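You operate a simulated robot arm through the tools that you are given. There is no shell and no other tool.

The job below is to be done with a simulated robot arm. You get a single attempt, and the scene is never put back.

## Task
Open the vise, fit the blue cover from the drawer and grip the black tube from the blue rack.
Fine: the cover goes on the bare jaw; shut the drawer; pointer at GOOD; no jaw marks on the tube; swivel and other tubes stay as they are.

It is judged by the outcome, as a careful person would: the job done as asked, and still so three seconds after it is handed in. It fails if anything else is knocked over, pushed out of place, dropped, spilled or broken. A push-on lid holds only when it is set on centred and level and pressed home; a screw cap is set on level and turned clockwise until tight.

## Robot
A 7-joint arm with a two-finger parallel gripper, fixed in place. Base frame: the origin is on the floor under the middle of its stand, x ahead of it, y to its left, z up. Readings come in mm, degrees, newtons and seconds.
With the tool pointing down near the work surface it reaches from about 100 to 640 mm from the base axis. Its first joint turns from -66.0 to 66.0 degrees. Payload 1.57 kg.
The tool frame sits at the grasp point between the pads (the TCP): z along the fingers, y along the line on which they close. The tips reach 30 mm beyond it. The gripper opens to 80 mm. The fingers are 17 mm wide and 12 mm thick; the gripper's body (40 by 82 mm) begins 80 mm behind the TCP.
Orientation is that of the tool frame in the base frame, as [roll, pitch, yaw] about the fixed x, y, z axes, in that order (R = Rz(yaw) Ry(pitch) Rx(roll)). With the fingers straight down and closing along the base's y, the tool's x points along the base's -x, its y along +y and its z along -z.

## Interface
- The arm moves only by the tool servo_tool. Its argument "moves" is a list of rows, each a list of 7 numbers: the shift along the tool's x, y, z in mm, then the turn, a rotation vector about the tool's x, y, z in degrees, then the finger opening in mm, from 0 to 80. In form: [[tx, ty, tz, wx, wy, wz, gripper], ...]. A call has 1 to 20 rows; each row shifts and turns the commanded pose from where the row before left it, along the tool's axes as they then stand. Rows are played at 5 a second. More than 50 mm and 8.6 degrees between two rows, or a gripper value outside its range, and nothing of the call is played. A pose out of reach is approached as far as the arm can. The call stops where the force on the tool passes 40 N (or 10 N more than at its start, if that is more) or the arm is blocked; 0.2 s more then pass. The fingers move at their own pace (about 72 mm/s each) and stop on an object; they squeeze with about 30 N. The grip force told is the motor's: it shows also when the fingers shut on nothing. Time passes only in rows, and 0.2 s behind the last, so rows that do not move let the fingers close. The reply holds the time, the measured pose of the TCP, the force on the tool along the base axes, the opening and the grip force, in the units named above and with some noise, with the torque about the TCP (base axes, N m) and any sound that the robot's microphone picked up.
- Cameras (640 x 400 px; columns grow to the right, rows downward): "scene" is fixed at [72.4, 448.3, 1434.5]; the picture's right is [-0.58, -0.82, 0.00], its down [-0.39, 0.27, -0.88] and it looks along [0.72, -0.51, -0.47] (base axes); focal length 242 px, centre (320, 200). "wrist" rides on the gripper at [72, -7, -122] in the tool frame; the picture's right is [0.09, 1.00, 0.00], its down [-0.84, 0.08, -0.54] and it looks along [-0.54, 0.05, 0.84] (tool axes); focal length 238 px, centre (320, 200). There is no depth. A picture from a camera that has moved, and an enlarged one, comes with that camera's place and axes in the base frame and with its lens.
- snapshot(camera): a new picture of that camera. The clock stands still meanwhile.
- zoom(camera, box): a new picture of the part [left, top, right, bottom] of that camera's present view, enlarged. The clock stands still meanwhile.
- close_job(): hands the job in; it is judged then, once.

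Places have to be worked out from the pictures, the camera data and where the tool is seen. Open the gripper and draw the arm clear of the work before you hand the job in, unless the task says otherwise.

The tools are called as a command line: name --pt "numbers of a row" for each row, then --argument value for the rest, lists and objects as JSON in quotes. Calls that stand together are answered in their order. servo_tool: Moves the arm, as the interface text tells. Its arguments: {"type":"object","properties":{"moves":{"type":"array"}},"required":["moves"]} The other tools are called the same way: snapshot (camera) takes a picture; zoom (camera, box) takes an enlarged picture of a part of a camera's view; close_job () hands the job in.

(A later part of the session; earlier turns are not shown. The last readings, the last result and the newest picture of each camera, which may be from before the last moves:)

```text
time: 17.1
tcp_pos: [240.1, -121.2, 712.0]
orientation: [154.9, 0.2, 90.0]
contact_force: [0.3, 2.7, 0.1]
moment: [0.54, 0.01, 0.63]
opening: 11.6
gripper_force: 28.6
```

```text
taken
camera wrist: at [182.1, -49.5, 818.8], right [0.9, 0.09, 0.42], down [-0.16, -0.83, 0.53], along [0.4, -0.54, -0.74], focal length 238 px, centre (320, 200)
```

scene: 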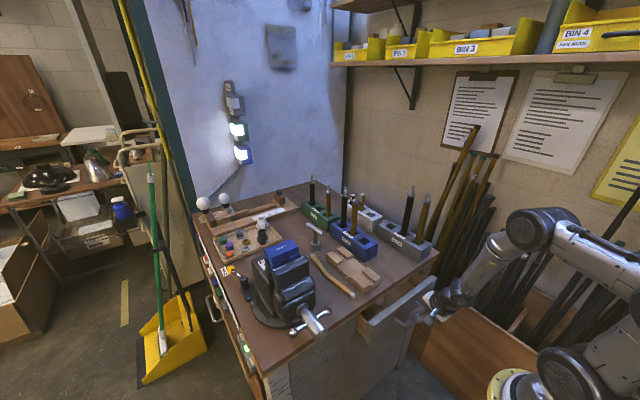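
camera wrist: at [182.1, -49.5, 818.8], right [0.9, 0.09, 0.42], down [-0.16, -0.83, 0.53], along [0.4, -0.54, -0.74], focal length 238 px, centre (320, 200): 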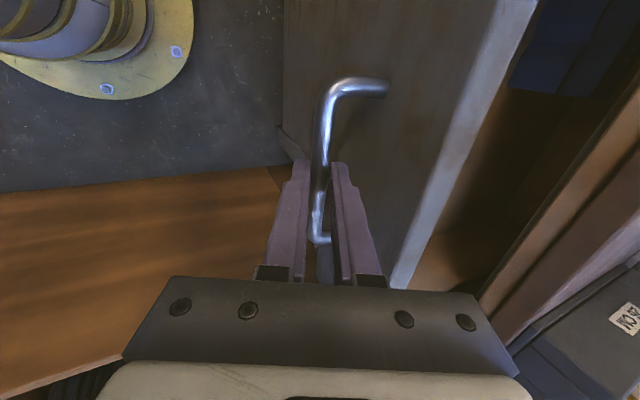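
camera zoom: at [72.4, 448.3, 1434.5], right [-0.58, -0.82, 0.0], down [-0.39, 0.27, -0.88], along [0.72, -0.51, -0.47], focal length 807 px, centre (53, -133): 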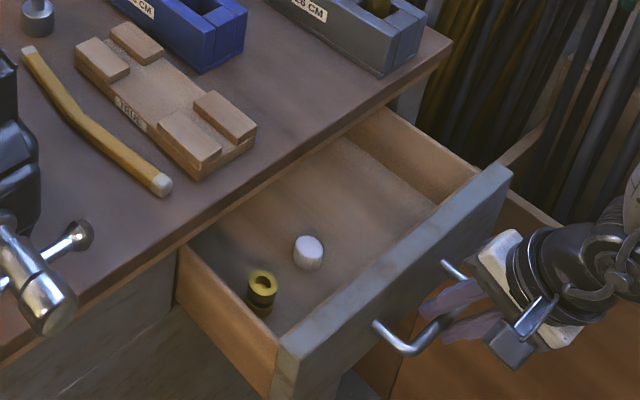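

A blue object shows deeper in the drawer in the wrist view. I pull a further 50 mm, watching the force.

servo_tool --pt "0 -9.06 -4.23 0 0 0 0" --pt "0 -9.06 -4.23 0 0 0 0" --pt "0 -9.06 -4.23 0 0 0 0" --pt "0 -9.06 -4.23 0 0 0 0" --pt "0 -9.06 -4.23 0 0 0 0"

zoom --camera "scene" --box '[320, 240, 480, 360]'

snapshot --camera "wrist"

```text
time: 18.3
tcp_pos: [190.7, -120.7, 711.7]
orientation: [154.9, 0.2, 90.1]
contact_force: [1.1, 12.1, 21.3]
moment: [0.22, -0.19, 0.39]
opening: 11.9
gripper_force: 29.7
```

```text
3.33 times, centred on (400, 300) of scene
camera zoom: at [72.3, 448.6, 1434.4], right [-0.58, -0.82, 0.0], down [-0.39, 0.27, -0.88], along [0.72, -0.51, -0.47], focal length 807 px, centre (53, -133)
```

zoom: 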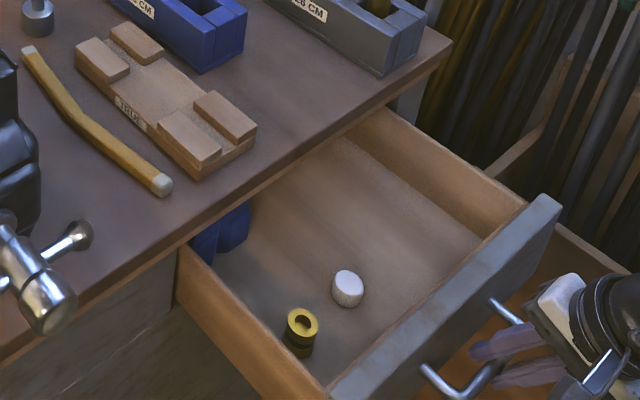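

```text
taken
camera wrist: at [132.0, -49.6, 818.5], right [0.9, 0.1, 0.42], down [-0.16, -0.83, 0.53], along [0.4, -0.54, -0.74], focal length 238 px, centre (320, 200)
```

wrist: 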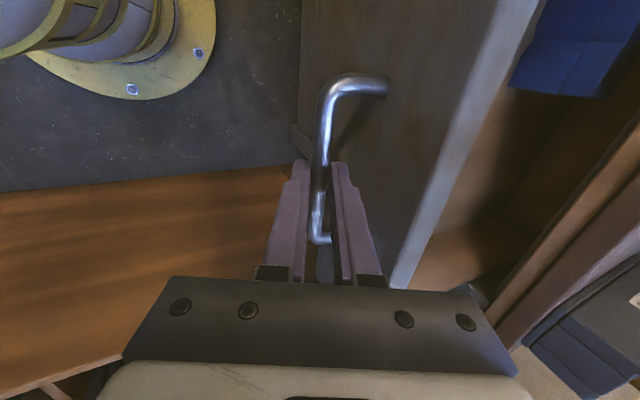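

Forces of 12–21 N appeared in y/z; before pulling more I hold still and read again, and check the whole scene.

servo_tool --pt "0 0 0 0 0 0 0" --pt "0 0 0 0 0 0 0"

snapshot --camera "scene"

```text
time: 18.9
tcp_pos: [189.6, -122.9, 711.3]
orientation: [154.9, 0.2, 90.1]
contact_force: [0.2, 10.5, 22.4]
moment: [0.02, -0.18, 0.36]
opening: 11.7
gripper_force: 29.5
```

```text
taken
```

scene: 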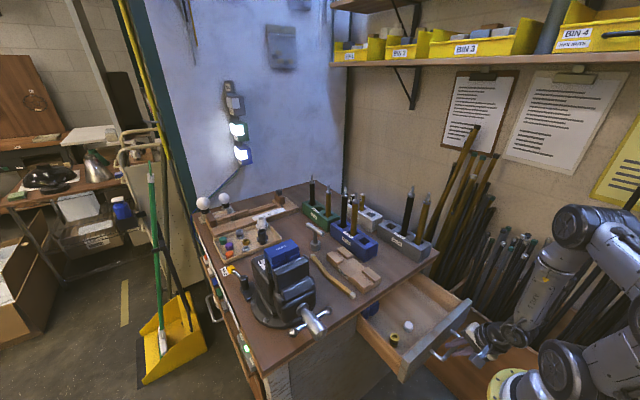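

The side load persists while x pull is near zero, so I relax the grip to see whether the load is from the handle constraint.

servo_tool --pt "0 0 0 0 0 0 24" --pt "0 0 0 0 0 0 24"

zoom --camera "scene" --box '[380, 220, 540, 400]'

snapshot --camera "wrist"

```text
time: 19.5
tcp_pos: [189.4, -121.5, 711.3]
orientation: [155.0, 0.3, 90.0]
contact_force: [0.9, -0.1, 0.2]
moment: [0.02, 0.0, 0.0]
opening: 24.0
gripper_force: 0.3
```

```text
2.22 times, centred on (460, 310) of scene
camera zoom: at [72.4, 448.3, 1434.5], right [-0.58, -0.82, 0.0], down [-0.39, 0.27, -0.88], along [0.72, -0.51, -0.47], focal length 538 px, centre (9, -44)
```

zoom: 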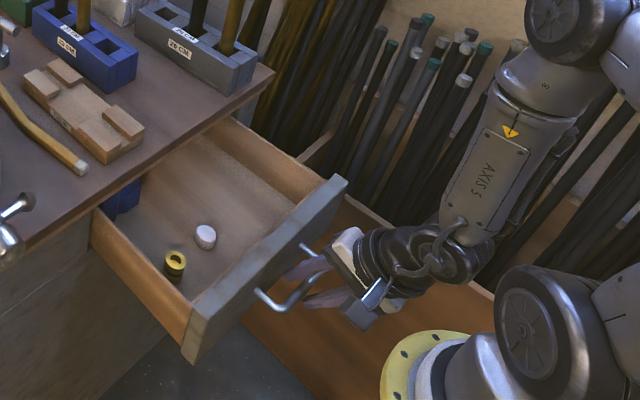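

```text
taken
camera wrist: at [131.9, -49.6, 818.2], right [0.9, 0.09, 0.42], down [-0.16, -0.83, 0.53], along [0.4, -0.54, -0.74], focal length 238 px, centre (320, 200)
```

wrist: 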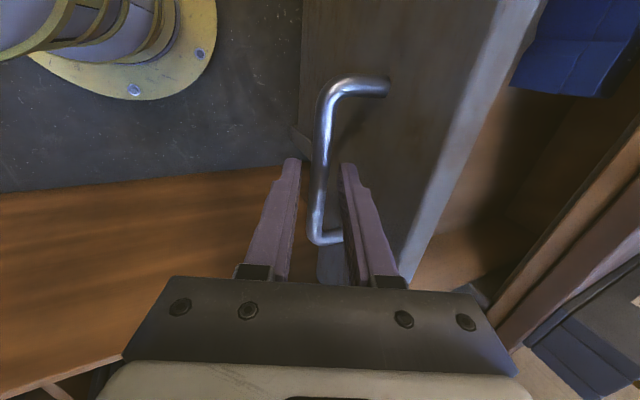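

The load vanished on release, so it was just grip constraint. I pull further using the inner finger as a hook (fingers left at 24 mm), so the x force reads cleanly.

servo_tool --pt "0 -9.06 -4.23 0 0 0 24" --pt "0 -9.06 -4.23 0 0 0 24" --pt "0 -9.06 -4.23 0 0 0 24" --pt "0 -9.06 -4.23 0 0 0 24"

zoom --camera "scene" --box '[320, 240, 480, 360]'

snapshot --camera "wrist"

```text
time: 20.5
tcp_pos: [151.1, -118.6, 712.0]
orientation: [155.2, 0.2, 90.1]
contact_force: [-1.2, -0.3, -0.2]
moment: [0.02, 0.0, -0.01]
opening: 24.1
gripper_force: 0.0
out of reach, approached as far as the arm can: row 4
```

```text
3.33 times, centred on (400, 300) of scene
camera zoom: at [72.4, 448.3, 1434.5], right [-0.58, -0.82, 0.0], down [-0.39, 0.27, -0.88], along [0.72, -0.51, -0.47], focal length 807 px, centre (53, -133)
```

zoom: 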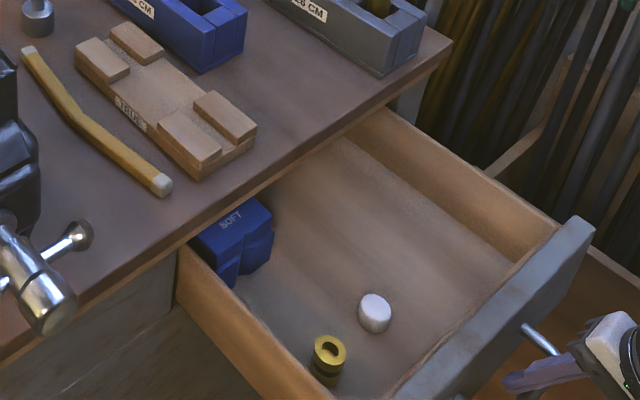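

```text
taken
camera wrist: at [94.4, -47.3, 818.5], right [0.9, 0.09, 0.42], down [-0.16, -0.83, 0.53], along [0.4, -0.54, -0.74], focal length 238 px, centre (320, 200)
```

wrist: 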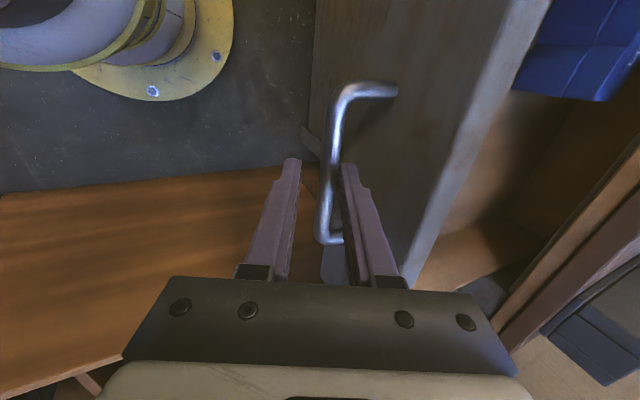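

The SOFT cover is now in view past the bench edge; the drawer is about 235 mm out, as far as this pose reaches. I open slightly and lift straight up off the handle, then level the tool.

servo_tool --pt "0 0 0 0 0 0 30" --pt "0 4.2 -9.06 0 0 0 30" --pt "0 8.45 -18.13 0 0 0 30" --pt "0 8.45 -18.13 0 0 0 30" --pt "0 8.45 -18.13 0 0 0 30" --pt "0 8.45 -18.13 0 0 0 30" --pt "0 8.45 -18.13 0 0 0 30"

snapshot --camera "wrist"

zoom --camera "scene" --box '[320, 240, 480, 360]'

```text
time: 21.3
tcp_pos: [152.2, -119.1, 730.0]
orientation: [155.0, 0.5, 90.3]
contact_force: [20.8, 2.9, -48.2]
moment: [-3.81, -1.02, -1.69]
opening: 29.7
gripper_force: 0.0
stopped in row 3: the force on the tool passed its limit at 198 N (the readings are from after the stop); the commanded pose is now the measured one
```

```text
taken
camera wrist: at [95.0, -47.7, 836.2], right [0.9, 0.1, 0.42], down [-0.15, -0.83, 0.53], along [0.4, -0.54, -0.74], focal length 238 px, centre (320, 200)
```

wrist: 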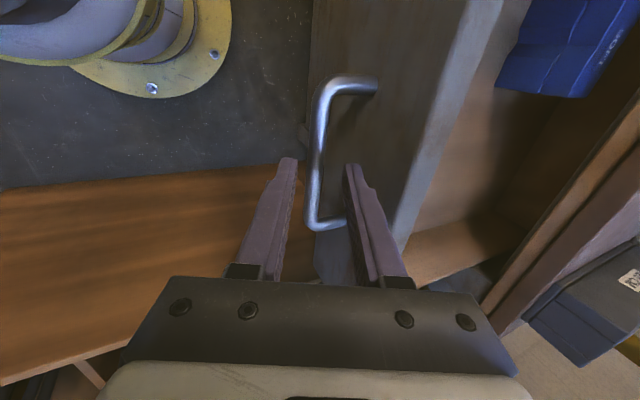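

```text
3.33 times, centred on (400, 300) of scene
camera zoom: at [73.0, 448.2, 1434.5], right [-0.58, -0.82, 0.0], down [-0.39, 0.27, -0.88], along [0.72, -0.51, -0.47], focal length 807 px, centre (53, -133)
```

zoom: 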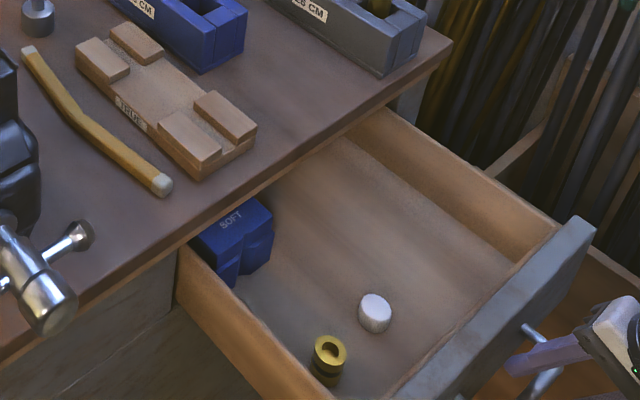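

Something above pushed back on the tool (likely the hand against the arm's own links this close to the base). I reverse a little downward and check the load.

servo_tool --pt "0 -3 6.5 0 0 0 30" --pt "0 0 0 0 0 0 30"

snapshot --camera "scene"

zoom --camera "scene" --box '[430, 250, 610, 400]'

```text
time: 21.9
tcp_pos: [151.5, -120.0, 722.5]
orientation: [155.1, 0.3, 90.4]
contact_force: [-0.3, -0.5, -0.9]
moment: [0.0, -0.02, -0.02]
opening: 29.7
gripper_force: 0.0
```

```text
taken
```

scene: 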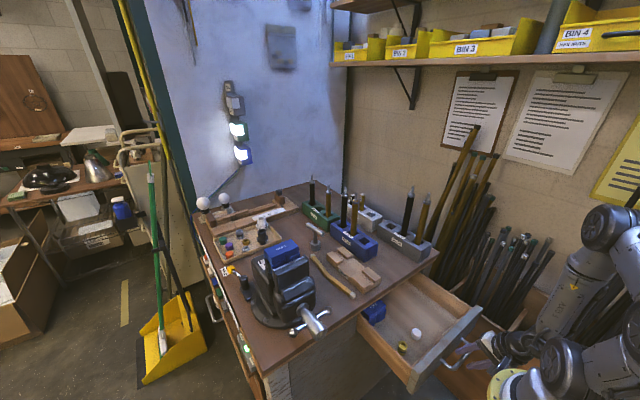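

```text
2.67 times, centred on (520, 325) of scene
camera zoom: at [72.4, 448.3, 1434.5], right [-0.58, -0.82, 0.0], down [-0.39, 0.27, -0.88], along [0.72, -0.51, -0.47], focal length 646 px, centre (-213, -133)
```

zoom: 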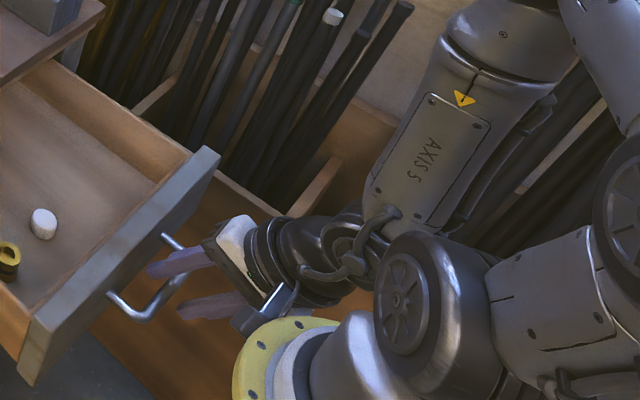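

The wrist was brushing the arm's own shoulder housing; the load is now zero. I rotate the tool back to vertical around the handle (shifting slightly forward), which moves the wrist away from the base before lifting.

servo_tool --pt "0 2 1 5 0 0 30" --pt "0 2 1 5 0 0 30" --pt "0 2 0.5 5 0 0 30" --pt "0 2 0.3 5 0 0 30" --pt "0 2 0 4.9 0 0 30"

snapshot --camera "wrist"

```text
time: 23.1
tcp_pos: [162.6, -118.8, 722.0]
orientation: [-180.0, 0.4, 90.4]
contact_force: [-0.1, -0.4, -0.4]
moment: [0.0, 0.04, -0.02]
opening: 30.2
gripper_force: 0.1
```

```text
taken
camera wrist: at [155.6, -46.7, 843.5], right [1.0, 0.1, 0.0], down [0.08, -0.83, 0.55], along [0.05, -0.55, -0.84], focal length 238 px, centre (320, 200)
```

wrist: 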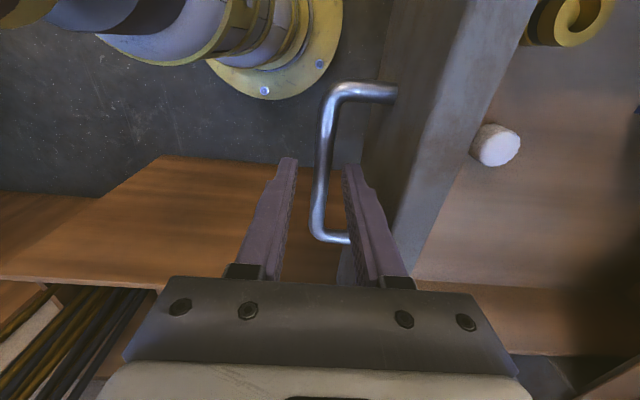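

Vertical and unloaded now, with the bar still between the fingers. I lower 6 mm and hook the drawer another ~40 mm out from this pose.

servo_tool --pt "0 0 6 0 0 0 30" --pt "0 -9 0 0 0 0 30" --pt "0 -9 0 0 0 0 30" --pt "0 -9 0 0 0 0 30" --pt "0 -9 0 0 0 0 30" --pt "0 -9 0 0 0 0 30"

zoom --camera "scene" --box '[320, 240, 520, 380]'

```text
time: 24.5
tcp_pos: [117.7, -119.1, 716.8]
orientation: [180.0, 0.4, 90.2]
contact_force: [-0.3, 0.6, 0.3]
moment: [0.0, 0.04, -0.01]
opening: 29.8
gripper_force: 0.0
```

```text
2.86 times, centred on (420, 310) of scene
camera zoom: at [72.4, 448.3, 1434.5], right [-0.58, -0.82, 0.0], down [-0.39, 0.27, -0.88], along [0.72, -0.51, -0.47], focal length 692 px, centre (34, -114)
```

zoom: 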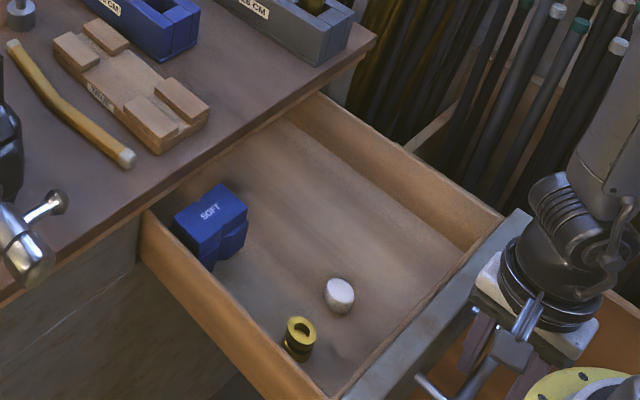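

The cover is now well clear of the bench edge. I recentre on the bar and lift straight up off the handle.

servo_tool --pt "0 7 0 0 0 0 30" --pt "0 0 -12 0 0 0 30" --pt "0 0 -15 0 0 0 30" --pt "0 5 -25 0 0 0 30" --pt "0 15 -35 0 0 0 30" --pt "0 20 -40 0 0 0 30" --pt "0 20 -40 0 0 0 30"

snapshot --camera "wrist"

```text
time: 26.1
tcp_pos: [183.4, -115.3, 883.8]
orientation: [179.9, 0.2, 90.3]
contact_force: [-0.6, -1.9, 1.2]
moment: [0.08, -0.04, 0.01]
opening: 30.3
gripper_force: 0.0
out of reach, approached as far as the arm can: row 6
```

```text
taken
camera wrist: at [177.4, -43.7, 1004.8], right [1.0, 0.1, 0.0], down [0.08, -0.84, 0.54], along [0.05, -0.54, -0.84], focal length 238 px, centre (320, 200)
```

wrist: 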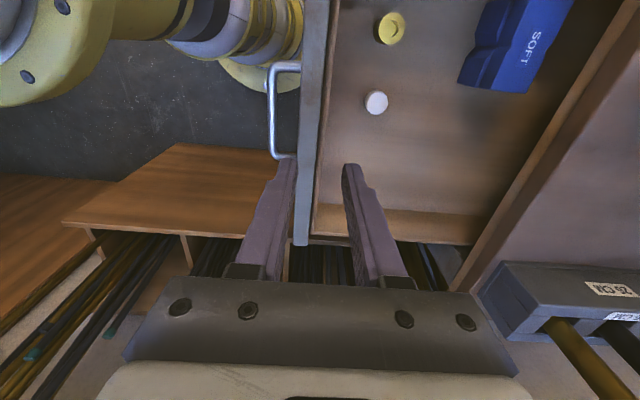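

I'm clear of the handle. I move forward a little and turn the tool back to its starting yaw for a look at the drawer and the vise.

servo_tool --pt "10 40 -20 0 0 0 30" --pt "10 40 -20 0 0 0 30" --pt "0 0 0 0 0 -8.2 60" --pt "0 0 0 0 0 -8.2 60" --pt "0 0 0 0 0 -8.2 80" --pt "0 0 0 0 0 -8.2 80" --pt "0 0 0 0 0 -8.2 80" --pt "0 0 0 0 0 -8.2 80" --pt "0 0 0 0 0 -8.2 80" --pt "0 0 0 0 0 -8.2 80" --pt "0 0 0 0 0 -8.2 80" --pt "0 0 0 0 0 -8.2 80" --pt "0 0 0 0 0 -8.2 80"

snapshot --camera "wrist"

snapshot --camera "scene"

```text
time: 28.9
tcp_pos: [264.9, -95.9, 924.6]
orientation: [-179.6, 0.0, -179.2]
contact_force: [-0.5, 0.0, -0.4]
moment: [0.03, 0.01, -0.02]
opening: 80.0
gripper_force: 0.0
```

```text
taken
camera wrist: at [192.4, -104.2, 1045.1], right [-0.11, 0.99, -0.01], down [0.84, 0.09, 0.54], along [0.54, 0.05, -0.84], focal length 238 px, centre (320, 200)
```

wrist: 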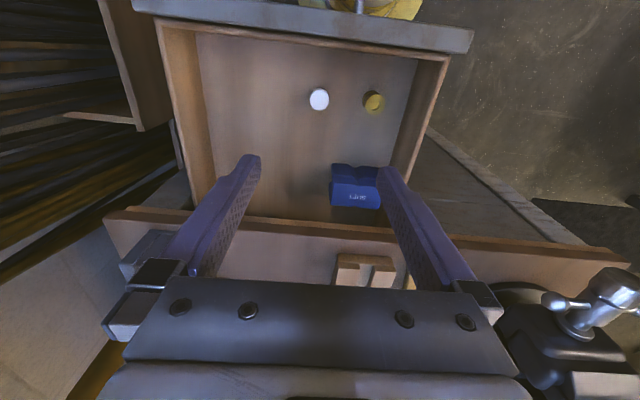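

```text
taken
```

scene: 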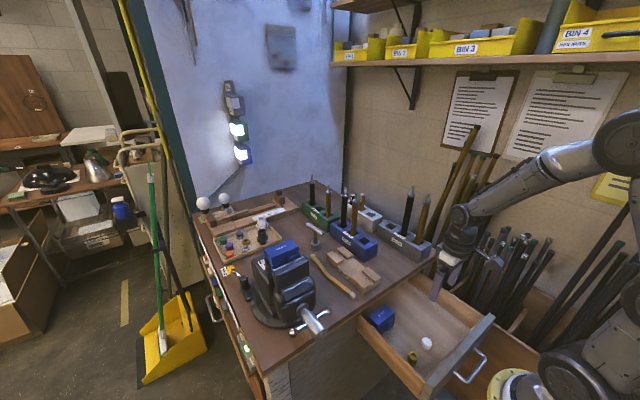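

The drawer holds a white disc, a yellow ring and the blue SOFT cover, its V side facing the robot. I zoom in on the cover and then go look at the vise.

zoom --camera "wrist" --box '[290, 130, 410, 230]'

zoom --camera "scene" --box '[350, 290, 410, 345]'

servo_tool --pt "10 45 -15 0 0 0 80" --pt "10 45 -15 0 0 0 80" --pt "0 45 -15 0 0 0 80" --pt "0 45 -15 0 0 0 80" --pt "0 45 -15 0 0 0 80" --pt "0 45 -15 0 0 0 80" --pt "0 30 0 0 0 0 80"

snapshot --camera "wrist"

zoom --camera "wrist" --box '[220, 120, 420, 290]'

```text
4.00 times, centred on (350, 180) of wrist
camera zoom: at [192.4, -104.2, 1045.1], right [-0.11, 0.99, -0.01], down [0.84, 0.09, 0.54], along [0.54, 0.05, -0.84], focal length 953 px, centre (200, 280)
```

zoom: 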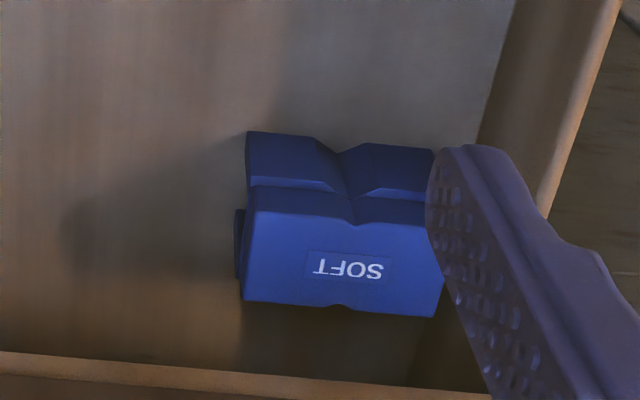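

```text
7.27 times, centred on (380, 318) of scene
camera zoom: at [72.4, 448.3, 1434.5], right [-0.58, -0.82, 0.0], down [-0.39, 0.27, -0.88], along [0.72, -0.51, -0.47], focal length 1761 px, centre (-116, -654)
```

zoom: 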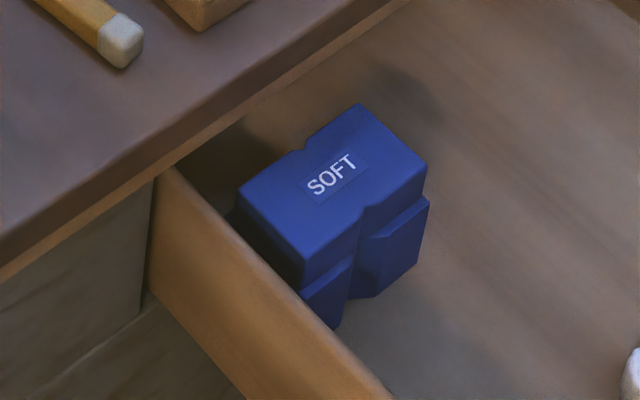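

```text
time: 30.5
tcp_pos: [240.9, 204.5, 1011.8]
orientation: [-179.6, 0.0, -179.5]
contact_force: [-0.2, 0.1, 0.1]
moment: [-0.03, 0.04, 0.01]
opening: 80.1
gripper_force: 0.1
```

```text
taken
camera wrist: at [168.7, 197.1, 1132.5], right [-0.1, 0.99, -0.01], down [0.84, 0.09, 0.54], along [0.54, 0.05, -0.84], focal length 238 px, centre (320, 200)
```

wrist: 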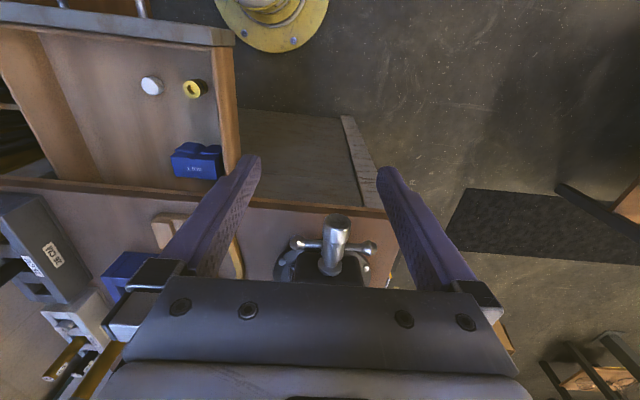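

```text
2.35 times, centred on (320, 205) of wrist
camera zoom: at [168.7, 197.1, 1132.5], right [-0.1, 0.99, -0.01], down [0.84, 0.09, 0.54], along [0.54, 0.05, -0.84], focal length 561 px, centre (320, 188)
```

zoom: 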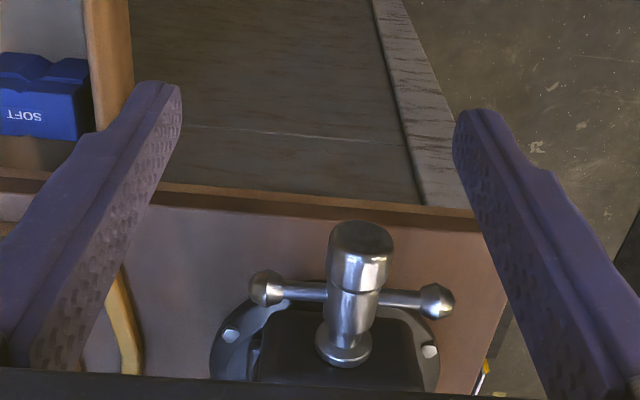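

I need precise vise-screw geometry, so I take close scene zooms of the screw head and T-bar.

zoom --camera "scene" --box '[280, 295, 344, 345]'

zoom --camera "wrist" --box '[270, 195, 400, 290]'

```text
8.00 times, centred on (312, 320) of scene
camera zoom: at [72.4, 448.3, 1434.5], right [-0.58, -0.82, 0.0], down [-0.39, 0.27, -0.88], along [0.72, -0.51, -0.47], focal length 1937 px, centre (384, -760)
```

zoom: 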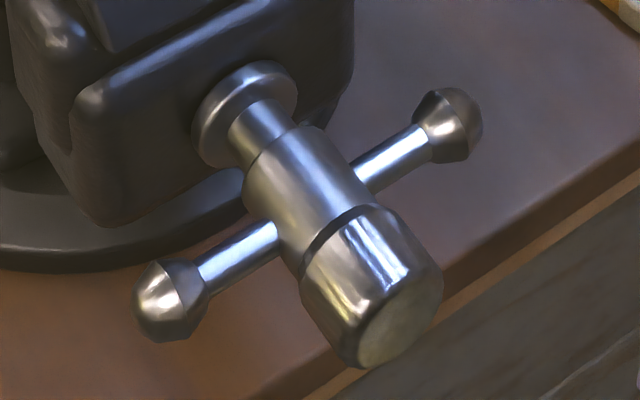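

```text
4.21 times, centred on (335, 242) of wrist
camera zoom: at [168.7, 197.1, 1132.5], right [-0.1, 0.99, -0.01], down [0.84, 0.09, 0.54], along [0.54, 0.05, -0.84], focal length 1004 px, centre (257, 21)
```

zoom: 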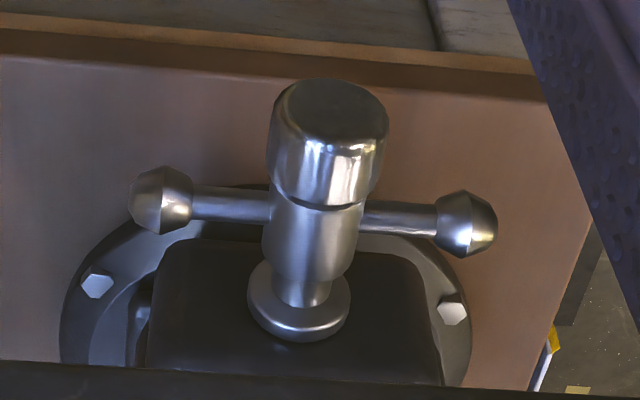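

The screw axis is near y≈239.5, z≈882; end cap at x≈357, T-bar at x≈404 with knobs at y≈187 and 292 (52 mm arms). I'll turn it like a wrench: tool horizontal along +x, fingers straddling the end cap and pushing both bar arms. First I move forward and start tipping the tool.

servo_tool --pt "-30 12 -5 0 0 0 60" --pt "-30 12 -5 0 0 0 60" --pt "-30 12 -5 0 -8.5 0 60" --pt "0 0 0 0 -8.5 0 60" --pt "0 0 0 0 -8.5 0 60" --pt "0 0 0 0 -8.5 0 60" --pt "0 0 0 0 -8.5 0 60"

snapshot --camera "scene"

```text
time: 32.1
tcp_pos: [331.5, 240.9, 1027.6]
orientation: [-179.4, 42.7, -179.0]
contact_force: [1.3, -0.1, -0.3]
moment: [0.05, 0.02, -0.01]
opening: 59.9
gripper_force: 0.1
```

```text
taken
```

scene: 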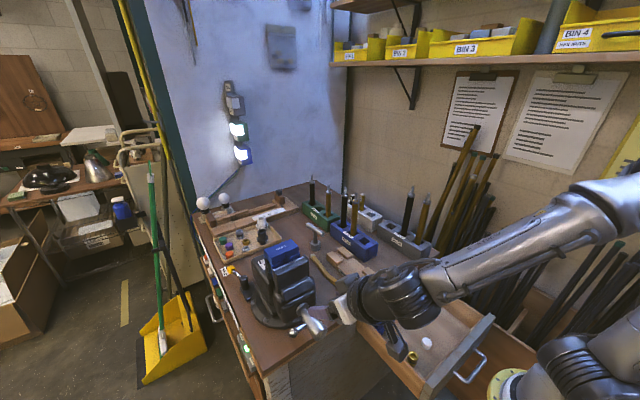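

Tilting works without trouble. I tip the rest of the way to horizontal.

servo_tool --pt "0 0 0 0 -8.5 0 60" --pt "0 0 0 0 -8.5 0 60" --pt "0 0 0 0 -8.5 0 60" --pt "0 0 0 0 -8.5 0 60" --pt "0 0 0 0 -8.5 0 60" --pt "0 0 0 0 -4.8 0 60"

snapshot --camera "scene"

snapshot --camera "wrist"

```text
time: 33.5
tcp_pos: [336.9, 237.2, 1026.6]
orientation: [-92.3, 89.7, -91.6]
contact_force: [0.3, -0.3, 0.4]
moment: [-0.02, 0.0, -0.01]
opening: 60.1
gripper_force: 0.0
out of reach, approached as far as the arm can: row 5
```

```text
taken
```

scene: 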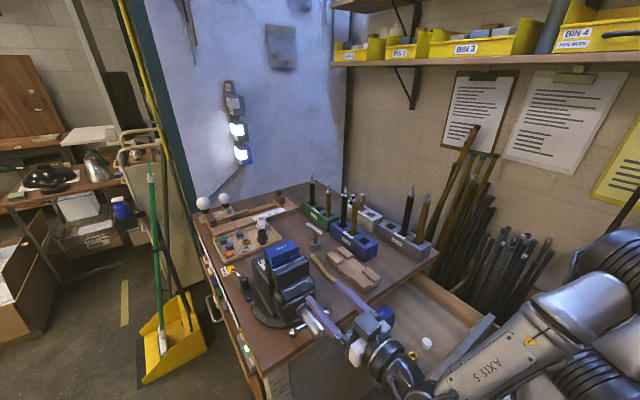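

```text
taken
camera wrist: at [215.6, 228.1, 954.4], right [-0.01, 1.0, -0.1], down [-0.54, 0.08, 0.84], along [0.84, 0.06, 0.54], focal length 238 px, centre (320, 200)
```

wrist: 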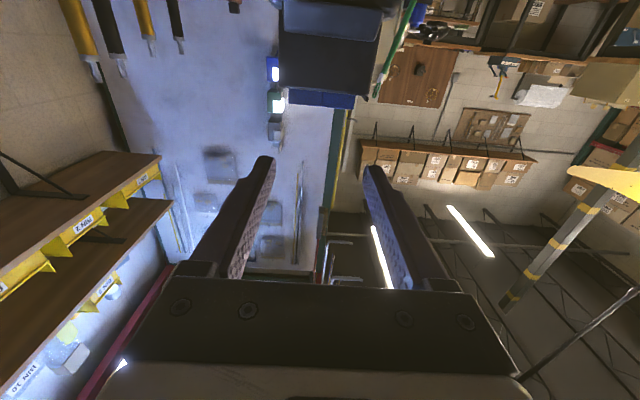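

The tool is horizontal, pointing at the vise. I test the roll range by turning +90° about the tool axis so the fingers sit top and bottom.

servo_tool --pt "0 0 0 0 0 8.4 60" --pt "0 0 0 0 0 8.4 60" --pt "0 0 0 0 0 8.4 60" --pt "0 0 0 0 0 8.4 60" --pt "0 0 0 0 0 8.4 60" --pt "0 0 0 0 0 8.4 60" --pt "0 0 0 0 0 8.4 60" --pt "0 0 0 0 0 8.4 60" --pt "0 0 0 0 0 8.4 60" --pt "0 0 0 0 0 8.4 60" --pt "0 0 0 0 0 8.4 60" --pt "0 0 0 0 0 8.4 60" --pt "0 0 0 0 0 8.4 60" --pt "0 0 0 0 0 8.4 60"

snapshot --camera "wrist"

```text
time: 36.5
tcp_pos: [310.6, 183.0, 1419.2]
orientation: [90.9, -26.9, 90.4]
contact_force: [0.4, -0.3, -0.2]
moment: [-0.03, 0.02, 0.0]
opening: 59.7
gripper_force: 0.0
out of reach, approached as far as the arm can: row 4, 5, 6, 7, 8, 9, 10, 11, 12, 13, 14
```

```text
taken
camera wrist: at [187.9, 248.1, 1446.1], right [0.02, -0.37, 0.93], down [-0.54, -0.79, -0.3], along [0.84, -0.49, -0.21], focal length 238 px, centre (320, 200)
```

wrist: 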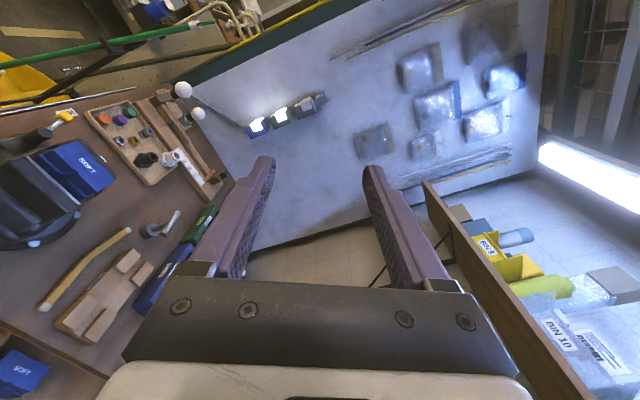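

The arm had to drift upward to reach that roll, so a wrench-style roll isn't practical here; I'll push the T-bar with the tool vertical instead. First I roll back in stages, watching the pose.

servo_tool --pt "0 0 0 0 0 -8.4 60" --pt "0 0 0 0 0 -8.4 60" --pt "0 0 0 0 0 -8.4 60" --pt "0 0 0 0 0 -8.4 60" --pt "0 0 0 0 0 -8.4 60" --pt "0 0 0 0 0 -8.4 60" --pt "0 0 0 0 0 -8.4 60"

```text
time: 38.1
tcp_pos: [310.8, 182.7, 1418.5]
orientation: [90.2, 31.7, 90.7]
contact_force: [-1.3, -0.1, -0.5]
moment: [0.0, 0.01, 0.03]
opening: 60.1
gripper_force: 0.1
```

servo_tool --pt "0 0 0 0 0 -8.4 60" --pt "0 0 0 0 0 -8.4 60" --pt "0 0 0 0 0 -8.4 60" --pt "0 0 0 0 0 -8.4 60" --pt "0 0 0 0 0 -8.4 60" --pt "0 0 0 0 0 -8.4 60" --pt "0 0 0 0 0 -8.4 60"

snapshot --camera "scene"

```text
time: 39.7
tcp_pos: [310.4, 183.9, 1417.8]
orientation: [-106.8, 89.4, -106.2]
contact_force: [-0.6, 0.3, -0.6]
moment: [-0.05, 0.02, 0.03]
opening: 60.0
gripper_force: 0.1
```

```text
taken
```

scene: 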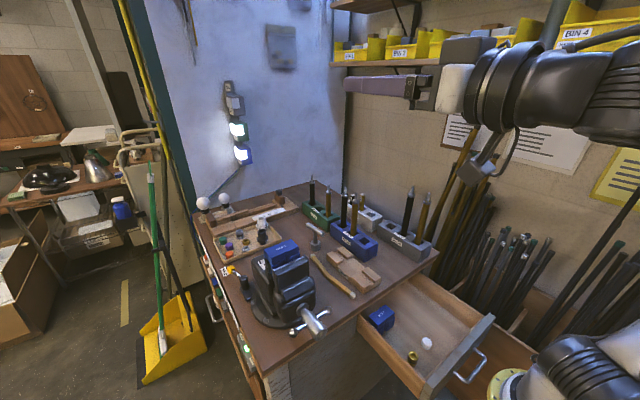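

Back to the earlier roll, high above the bench. I lower 200 mm, then tip the tool down again.

servo_tool --pt "50 0 0 0 0 0 60" --pt "50 0 0 0 0 0 60" --pt "50 0 0 0 0 0 60" --pt "50 0 0 0 0 0 40" --pt "0 0 0 0 8.5 0 20" --pt "0 0 0 0 8.5 0 0" --pt "0 0 0 0 8.5 0 0" --pt "0 0 0 0 8.5 0 0" --pt "0 0 0 0 8.5 0 0" --pt "0 0 0 0 8.5 0 0" --pt "0 0 0 0 8.5 0 0" --pt "0 0 0 0 8.5 0 0" --pt "0 0 0 0 8.5 0 0" --pt "0 0 0 0 8.5 0 0" --pt "0 0 0 0 4.4 0 0"

snapshot --camera "wrist"

```text
time: 42.9
tcp_pos: [310.3, 181.6, 1217.7]
orientation: [-179.6, 0.3, -179.3]
contact_force: [0.8, 0.4, 0.3]
moment: [0.0, 0.0, 0.02]
opening: 0.0
gripper_force: 20.8
```

```text
taken
camera wrist: at [237.6, 174.7, 1339.4], right [-0.1, 0.99, -0.01], down [0.83, 0.09, 0.55], along [0.54, 0.05, -0.84], focal length 238 px, centre (320, 200)
```

wrist: 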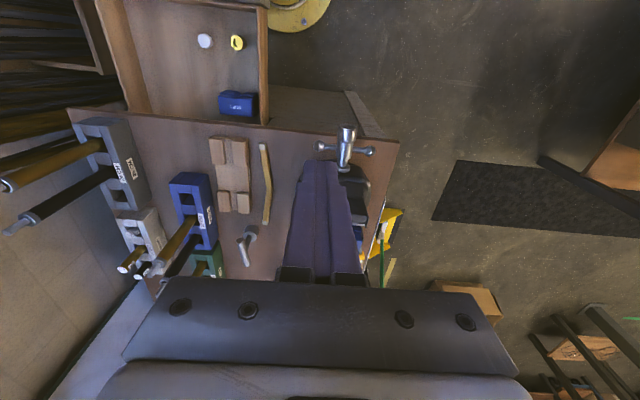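

Tool is vertical with fingers closed. I move to just above the +y arm of the T-bar (about x=404, y=280) to begin the opening push, staying high for a check.

servo_tool --pt "-15.7 16.5 38 -0.4 0 0.7 0" --pt "-15.7 16.5 38 0 0 0 0" --pt "-15.7 16.5 38 0 0 0 0" --pt "-15.7 16.5 38 0 0 0 0" --pt "-15.7 16.5 38 0 0 0 0" --pt "-15.5 16.5 38 0 0 0 0"

snapshot --camera "wrist"

zoom --camera "scene" --box '[260, 260, 356, 340]'

```text
time: 44.3
tcp_pos: [406.1, 279.7, 990.9]
orientation: [179.9, 0.6, 180.0]
contact_force: [0.5, -0.6, 0.3]
moment: [0.0, -0.01, -0.01]
opening: 0.0
gripper_force: 21.6
```

```text
taken
camera wrist: at [332.8, 273.2, 1111.3], right [-0.09, 1.0, 0.0], down [0.83, 0.08, 0.55], along [0.55, 0.05, -0.84], focal length 238 px, centre (320, 200)
```

wrist: 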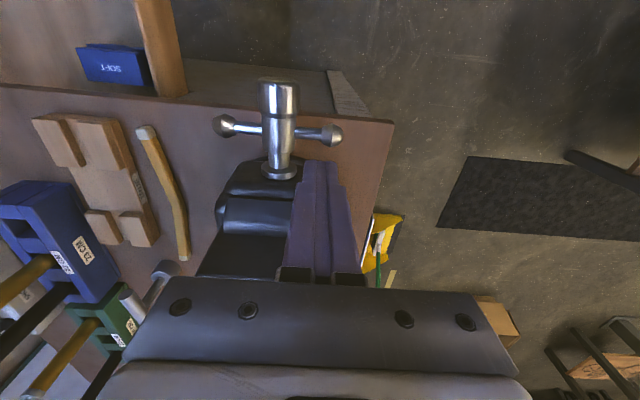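

```text
5.00 times, centred on (308, 300) of scene
camera zoom: at [72.4, 448.3, 1434.5], right [-0.58, -0.82, 0.0], down [-0.39, 0.27, -0.88], along [0.72, -0.51, -0.47], focal length 1211 px, centre (380, -300)
```

zoom: 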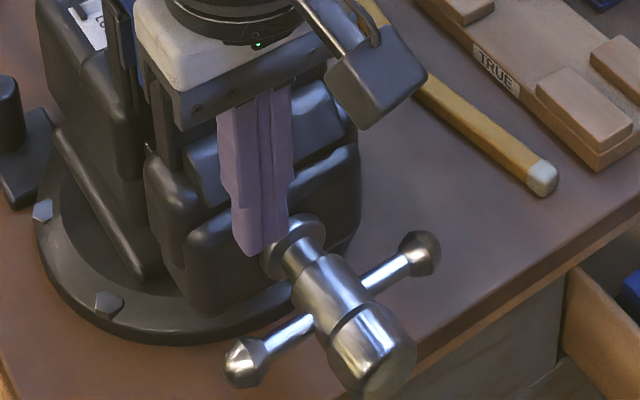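

The jaw top works out at z≈991 with the bare jaw's face near x≈508, so the hand has room in front of the vise. I come down onto the +y bar arm and push it down through an arc (counter-clockwise from the robot = opening).

servo_tool --pt "1 -5.5 30 0 -0.6 0 0" --pt "1 -5.7 38 0 0 0 0" --pt "0 0 6 0 0 0 0" --pt "0 4 3.6 0 0 0 0" --pt "0 3.2 4.8 0 0 0 0" --pt "0 2.1 5.9 0 0 0 0" --pt "0 0.6 6.5 0 0 0 0" --pt "0 -0.8 6.9 0 0 0 0" --pt "0 -2.6 7.1 0 0 0 0" --pt "0 -4.2 6.7 0 0 0 0"

zoom --camera "scene" --box '[260, 260, 356, 340]'

snapshot --camera "wrist"

```text
time: 46.5
tcp_pos: [405.1, 273.1, 875.3]
orientation: [-180.0, 1.0, 180.0]
contact_force: [-1.0, 0.0, 1.1]
moment: [0.02, 0.02, -0.02]
opening: 0.3
gripper_force: 21.1
```

```text
5.00 times, centred on (308, 300) of scene
camera zoom: at [72.4, 448.3, 1434.5], right [-0.58, -0.82, 0.0], down [-0.39, 0.27, -0.88], along [0.72, -0.51, -0.47], focal length 1211 px, centre (380, -300)
```

zoom: 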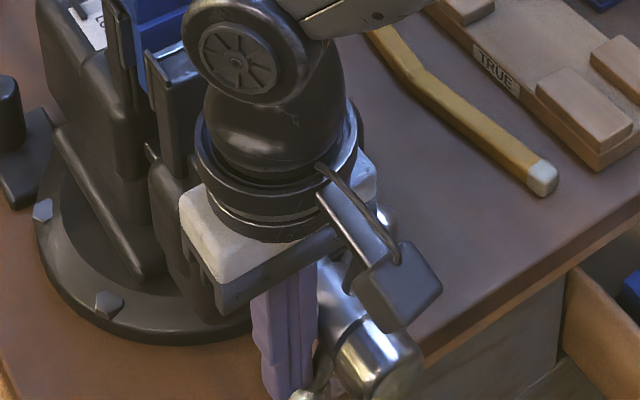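

```text
taken
camera wrist: at [331.3, 264.4, 995.2], right [-0.09, 1.0, 0.0], down [0.83, 0.08, 0.56], along [0.55, 0.05, -0.83], focal length 238 px, centre (320, 200)
```

wrist: 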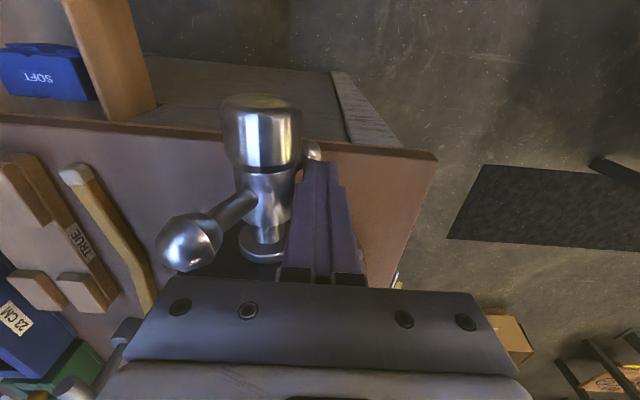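

The bar turned about 63° with almost no force; the other arm is now up, leaning 27° to −y. I lift clear, go to its −y side, and lower beside it for a full 180° sweep.

servo_tool --pt "0 3 -38 0 0.9 0 0" --pt "0 2 -38 0 0 0 0" --pt "0 0 -39 0 0 0 0" --pt "0 -45 0 0 0 0 0" --pt "0 -45 0 0 0 0 0" --pt "1.5 0 37 0 0 0 0"

snapshot --camera "wrist"

zoom --camera "scene" --box '[260, 260, 356, 340]'

```text
time: 47.9
tcp_pos: [401.4, 185.1, 953.6]
orientation: [180.0, 0.2, 179.9]
contact_force: [0.2, 0.0, 0.4]
moment: [0.03, 0.03, 0.02]
opening: 0.1
gripper_force: 20.9
```

```text
taken
camera wrist: at [329.8, 178.2, 1074.2], right [-0.09, 1.0, 0.0], down [0.84, 0.08, 0.54], along [0.54, 0.05, -0.84], focal length 238 px, centre (320, 200)
```

wrist: 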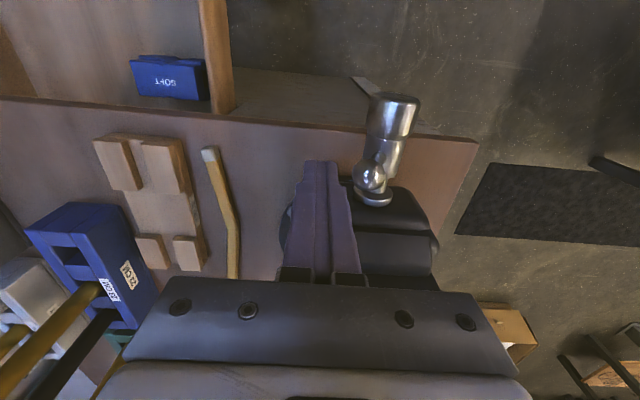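

```text
5.00 times, centred on (308, 300) of scene
camera zoom: at [72.4, 448.3, 1434.5], right [-0.58, -0.82, 0.0], down [-0.39, 0.27, -0.88], along [0.72, -0.51, -0.47], focal length 1211 px, centre (380, -300)
```

zoom: 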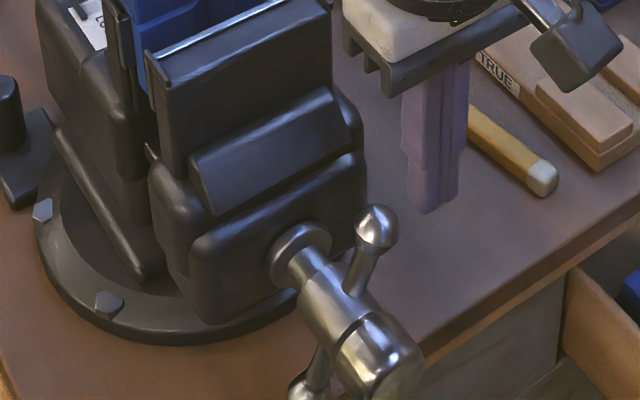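

The upper arm stands about 21° short of vertical, and my finger is beside it. I run the sweep: push it over the top to +y, then down.

servo_tool --pt "0 10 0 0 0 0 0" --pt "0 10 0 0 0 0 0" --pt "0 10 0 0 0 0 0" --pt "0 10 0 0 0 0 0" --pt "0 9.5 0 0 0 0 0" --pt "0 0.9 4.2 0 0 0 0" --pt "0 6.4 1.9 0 0 0 0" --pt "0 6 2.9 0 0 0 0" --pt "0 5.4 4 0 0 0 0" --pt "0 4.7 4.8 0 0 0 0" --pt "0 4.7 5.2 0 0 0 0" --pt "0 3.8 6.1 0 0 0 0" --pt "0 2.6 6.9 0 0 0 0" --pt "0 4 3.6 0 0 0 0" --pt "0 3.2 4.8 0 0 0 0" --pt "0 2.1 5.9 0 0 0 0" --pt "0 0.6 6.5 0 0 0 0" --pt "0 -0.8 6.9 0 0 0 0" --pt "0 -2.6 7.1 0 0 0 0" --pt "0 -4.2 6.7 0 0 0 0"

snapshot --camera "wrist"

zoom --camera "scene" --box '[240, 235, 336, 315]'

```text
time: 52.1
tcp_pos: [403.6, 272.5, 877.6]
orientation: [179.9, 0.3, 179.9]
contact_force: [0.9, -0.6, 1.0]
moment: [-0.02, -0.03, 0.03]
opening: 0.0
gripper_force: 21.6
```

```text
taken
camera wrist: at [331.6, 266.0, 997.2], right [-0.09, 1.0, 0.0], down [0.84, 0.08, 0.54], along [0.54, 0.05, -0.84], focal length 238 px, centre (320, 200)
```

wrist: 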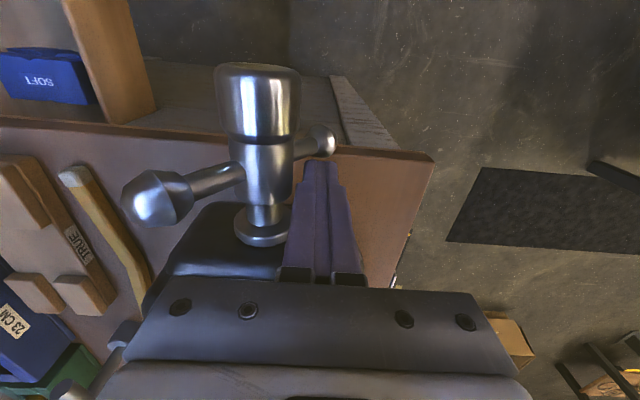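

```text
5.00 times, centred on (288, 275) of scene
camera zoom: at [72.4, 448.3, 1434.5], right [-0.58, -0.82, 0.0], down [-0.39, 0.27, -0.88], along [0.72, -0.51, -0.47], focal length 1211 px, centre (480, -175)
```

zoom: 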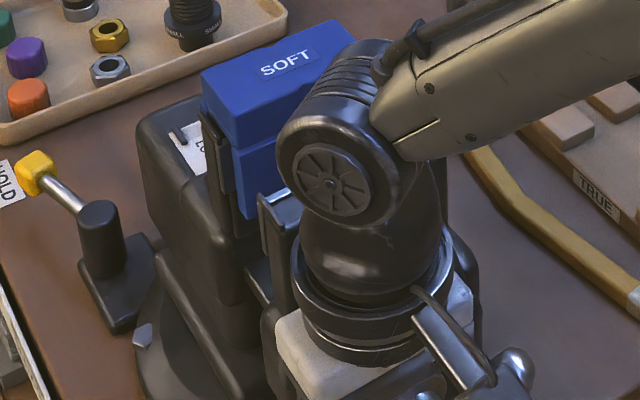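

The gap is opening: the screw head moved about 15 mm toward me for ~220° (≈24 mm per turn), so the bar slid partly out from under the finger at x≈389. I lift and come around again, tracking x this time.

servo_tool --pt "0 3 -38 0 0 0 0" --pt "0 0 -38 0 0 0 0" --pt "0 0 -37 0 0 0 0" --pt "7 -49 0 0 0 0 0" --pt "7 -49 0 0 0 0 0"

snapshot --camera "wrist"

zoom --camera "scene" --box '[240, 235, 346, 345]'

```text
time: 53.3
tcp_pos: [389.2, 175.9, 989.5]
orientation: [-180.0, 0.1, 180.0]
contact_force: [-0.1, -0.5, 0.4]
moment: [0.02, 0.0, 0.0]
opening: 0.0
gripper_force: 21.3
```

```text
taken
camera wrist: at [316.9, 169.7, 1110.0], right [-0.09, 1.0, 0.0], down [0.84, 0.08, 0.54], along [0.54, 0.05, -0.84], focal length 238 px, centre (320, 200)
```

wrist: 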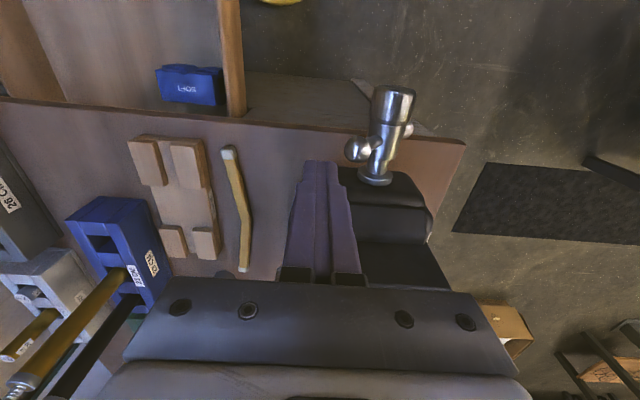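

```text
3.64 times, centred on (293, 290) of scene
camera zoom: at [72.4, 448.3, 1434.5], right [-0.58, -0.82, 0.0], down [-0.39, 0.27, -0.88], along [0.72, -0.51, -0.47], focal length 881 px, centre (418, -127)
```

zoom: 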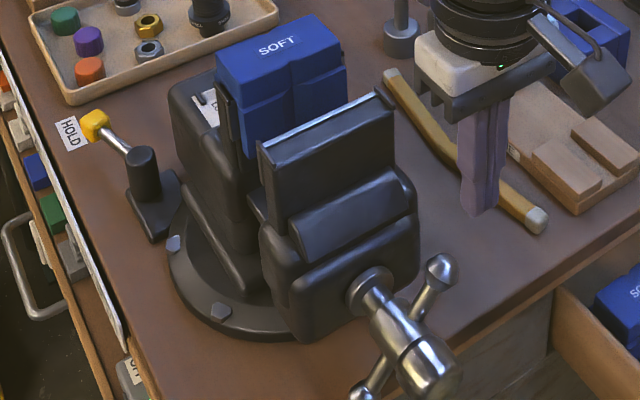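

The upper knob is at about (385, 207, 922), leaning 38° to −y. I lower beside it and do the next sweep with the finger following the bar in −x.

servo_tool --pt "2 -4 30 0 0 0 0" --pt "0.5 0 23 0 0 0 0" --pt "0.8 10.5 -2.1 0 0 0 0" --pt "0.8 10.5 -2.1 0 0 0 0" --pt "0.8 10.5 -2.1 0 0 0 0" --pt "0.8 10.5 -2.1 0 0 0 0" --pt "0.8 10.5 -2.1 0 0 0 0" --pt "0.8 10.5 -2.1 0 0 0 0" --pt "1 9.5 3.2 0 0 0 0" --pt "1 8.3 5.6 0 0 0 0" --pt "1 7.6 7.1 0 0 0 0" --pt "1 5.6 9 0 0 0 0" --pt "0.8 2.6 6.9 0 0 0 0" --pt "1 5.8 5.9 0 0 0 0" --pt "1 3.5 8.4 0 0 0 0" --pt "1 0.6 10.1 0 0 0 0" --pt "1 -3.4 10.4 0 0 0 0" --pt "0.8 -4.2 6.7 0 0 0 0"

snapshot --camera "wrist"

```text
time: 57.1
tcp_pos: [372.2, 273.5, 874.7]
orientation: [-179.9, 0.2, 179.9]
contact_force: [-0.3, 0.3, 1.5]
moment: [0.03, 0.0, -0.01]
opening: 0.0
gripper_force: 21.4
```

```text
taken
camera wrist: at [300.3, 266.3, 996.4], right [-0.09, 1.0, 0.0], down [0.84, 0.08, 0.54], along [0.54, 0.05, -0.84], focal length 238 px, centre (320, 200)
```

wrist: 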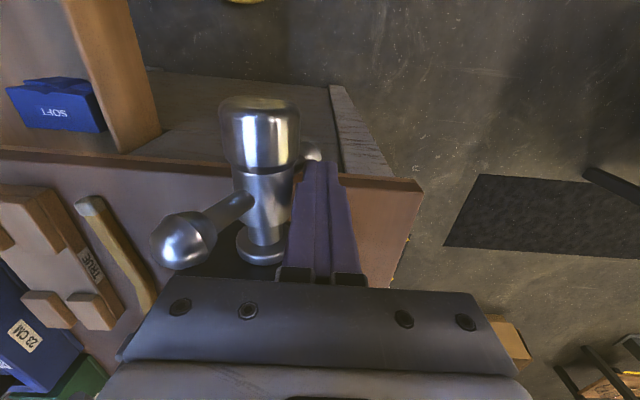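

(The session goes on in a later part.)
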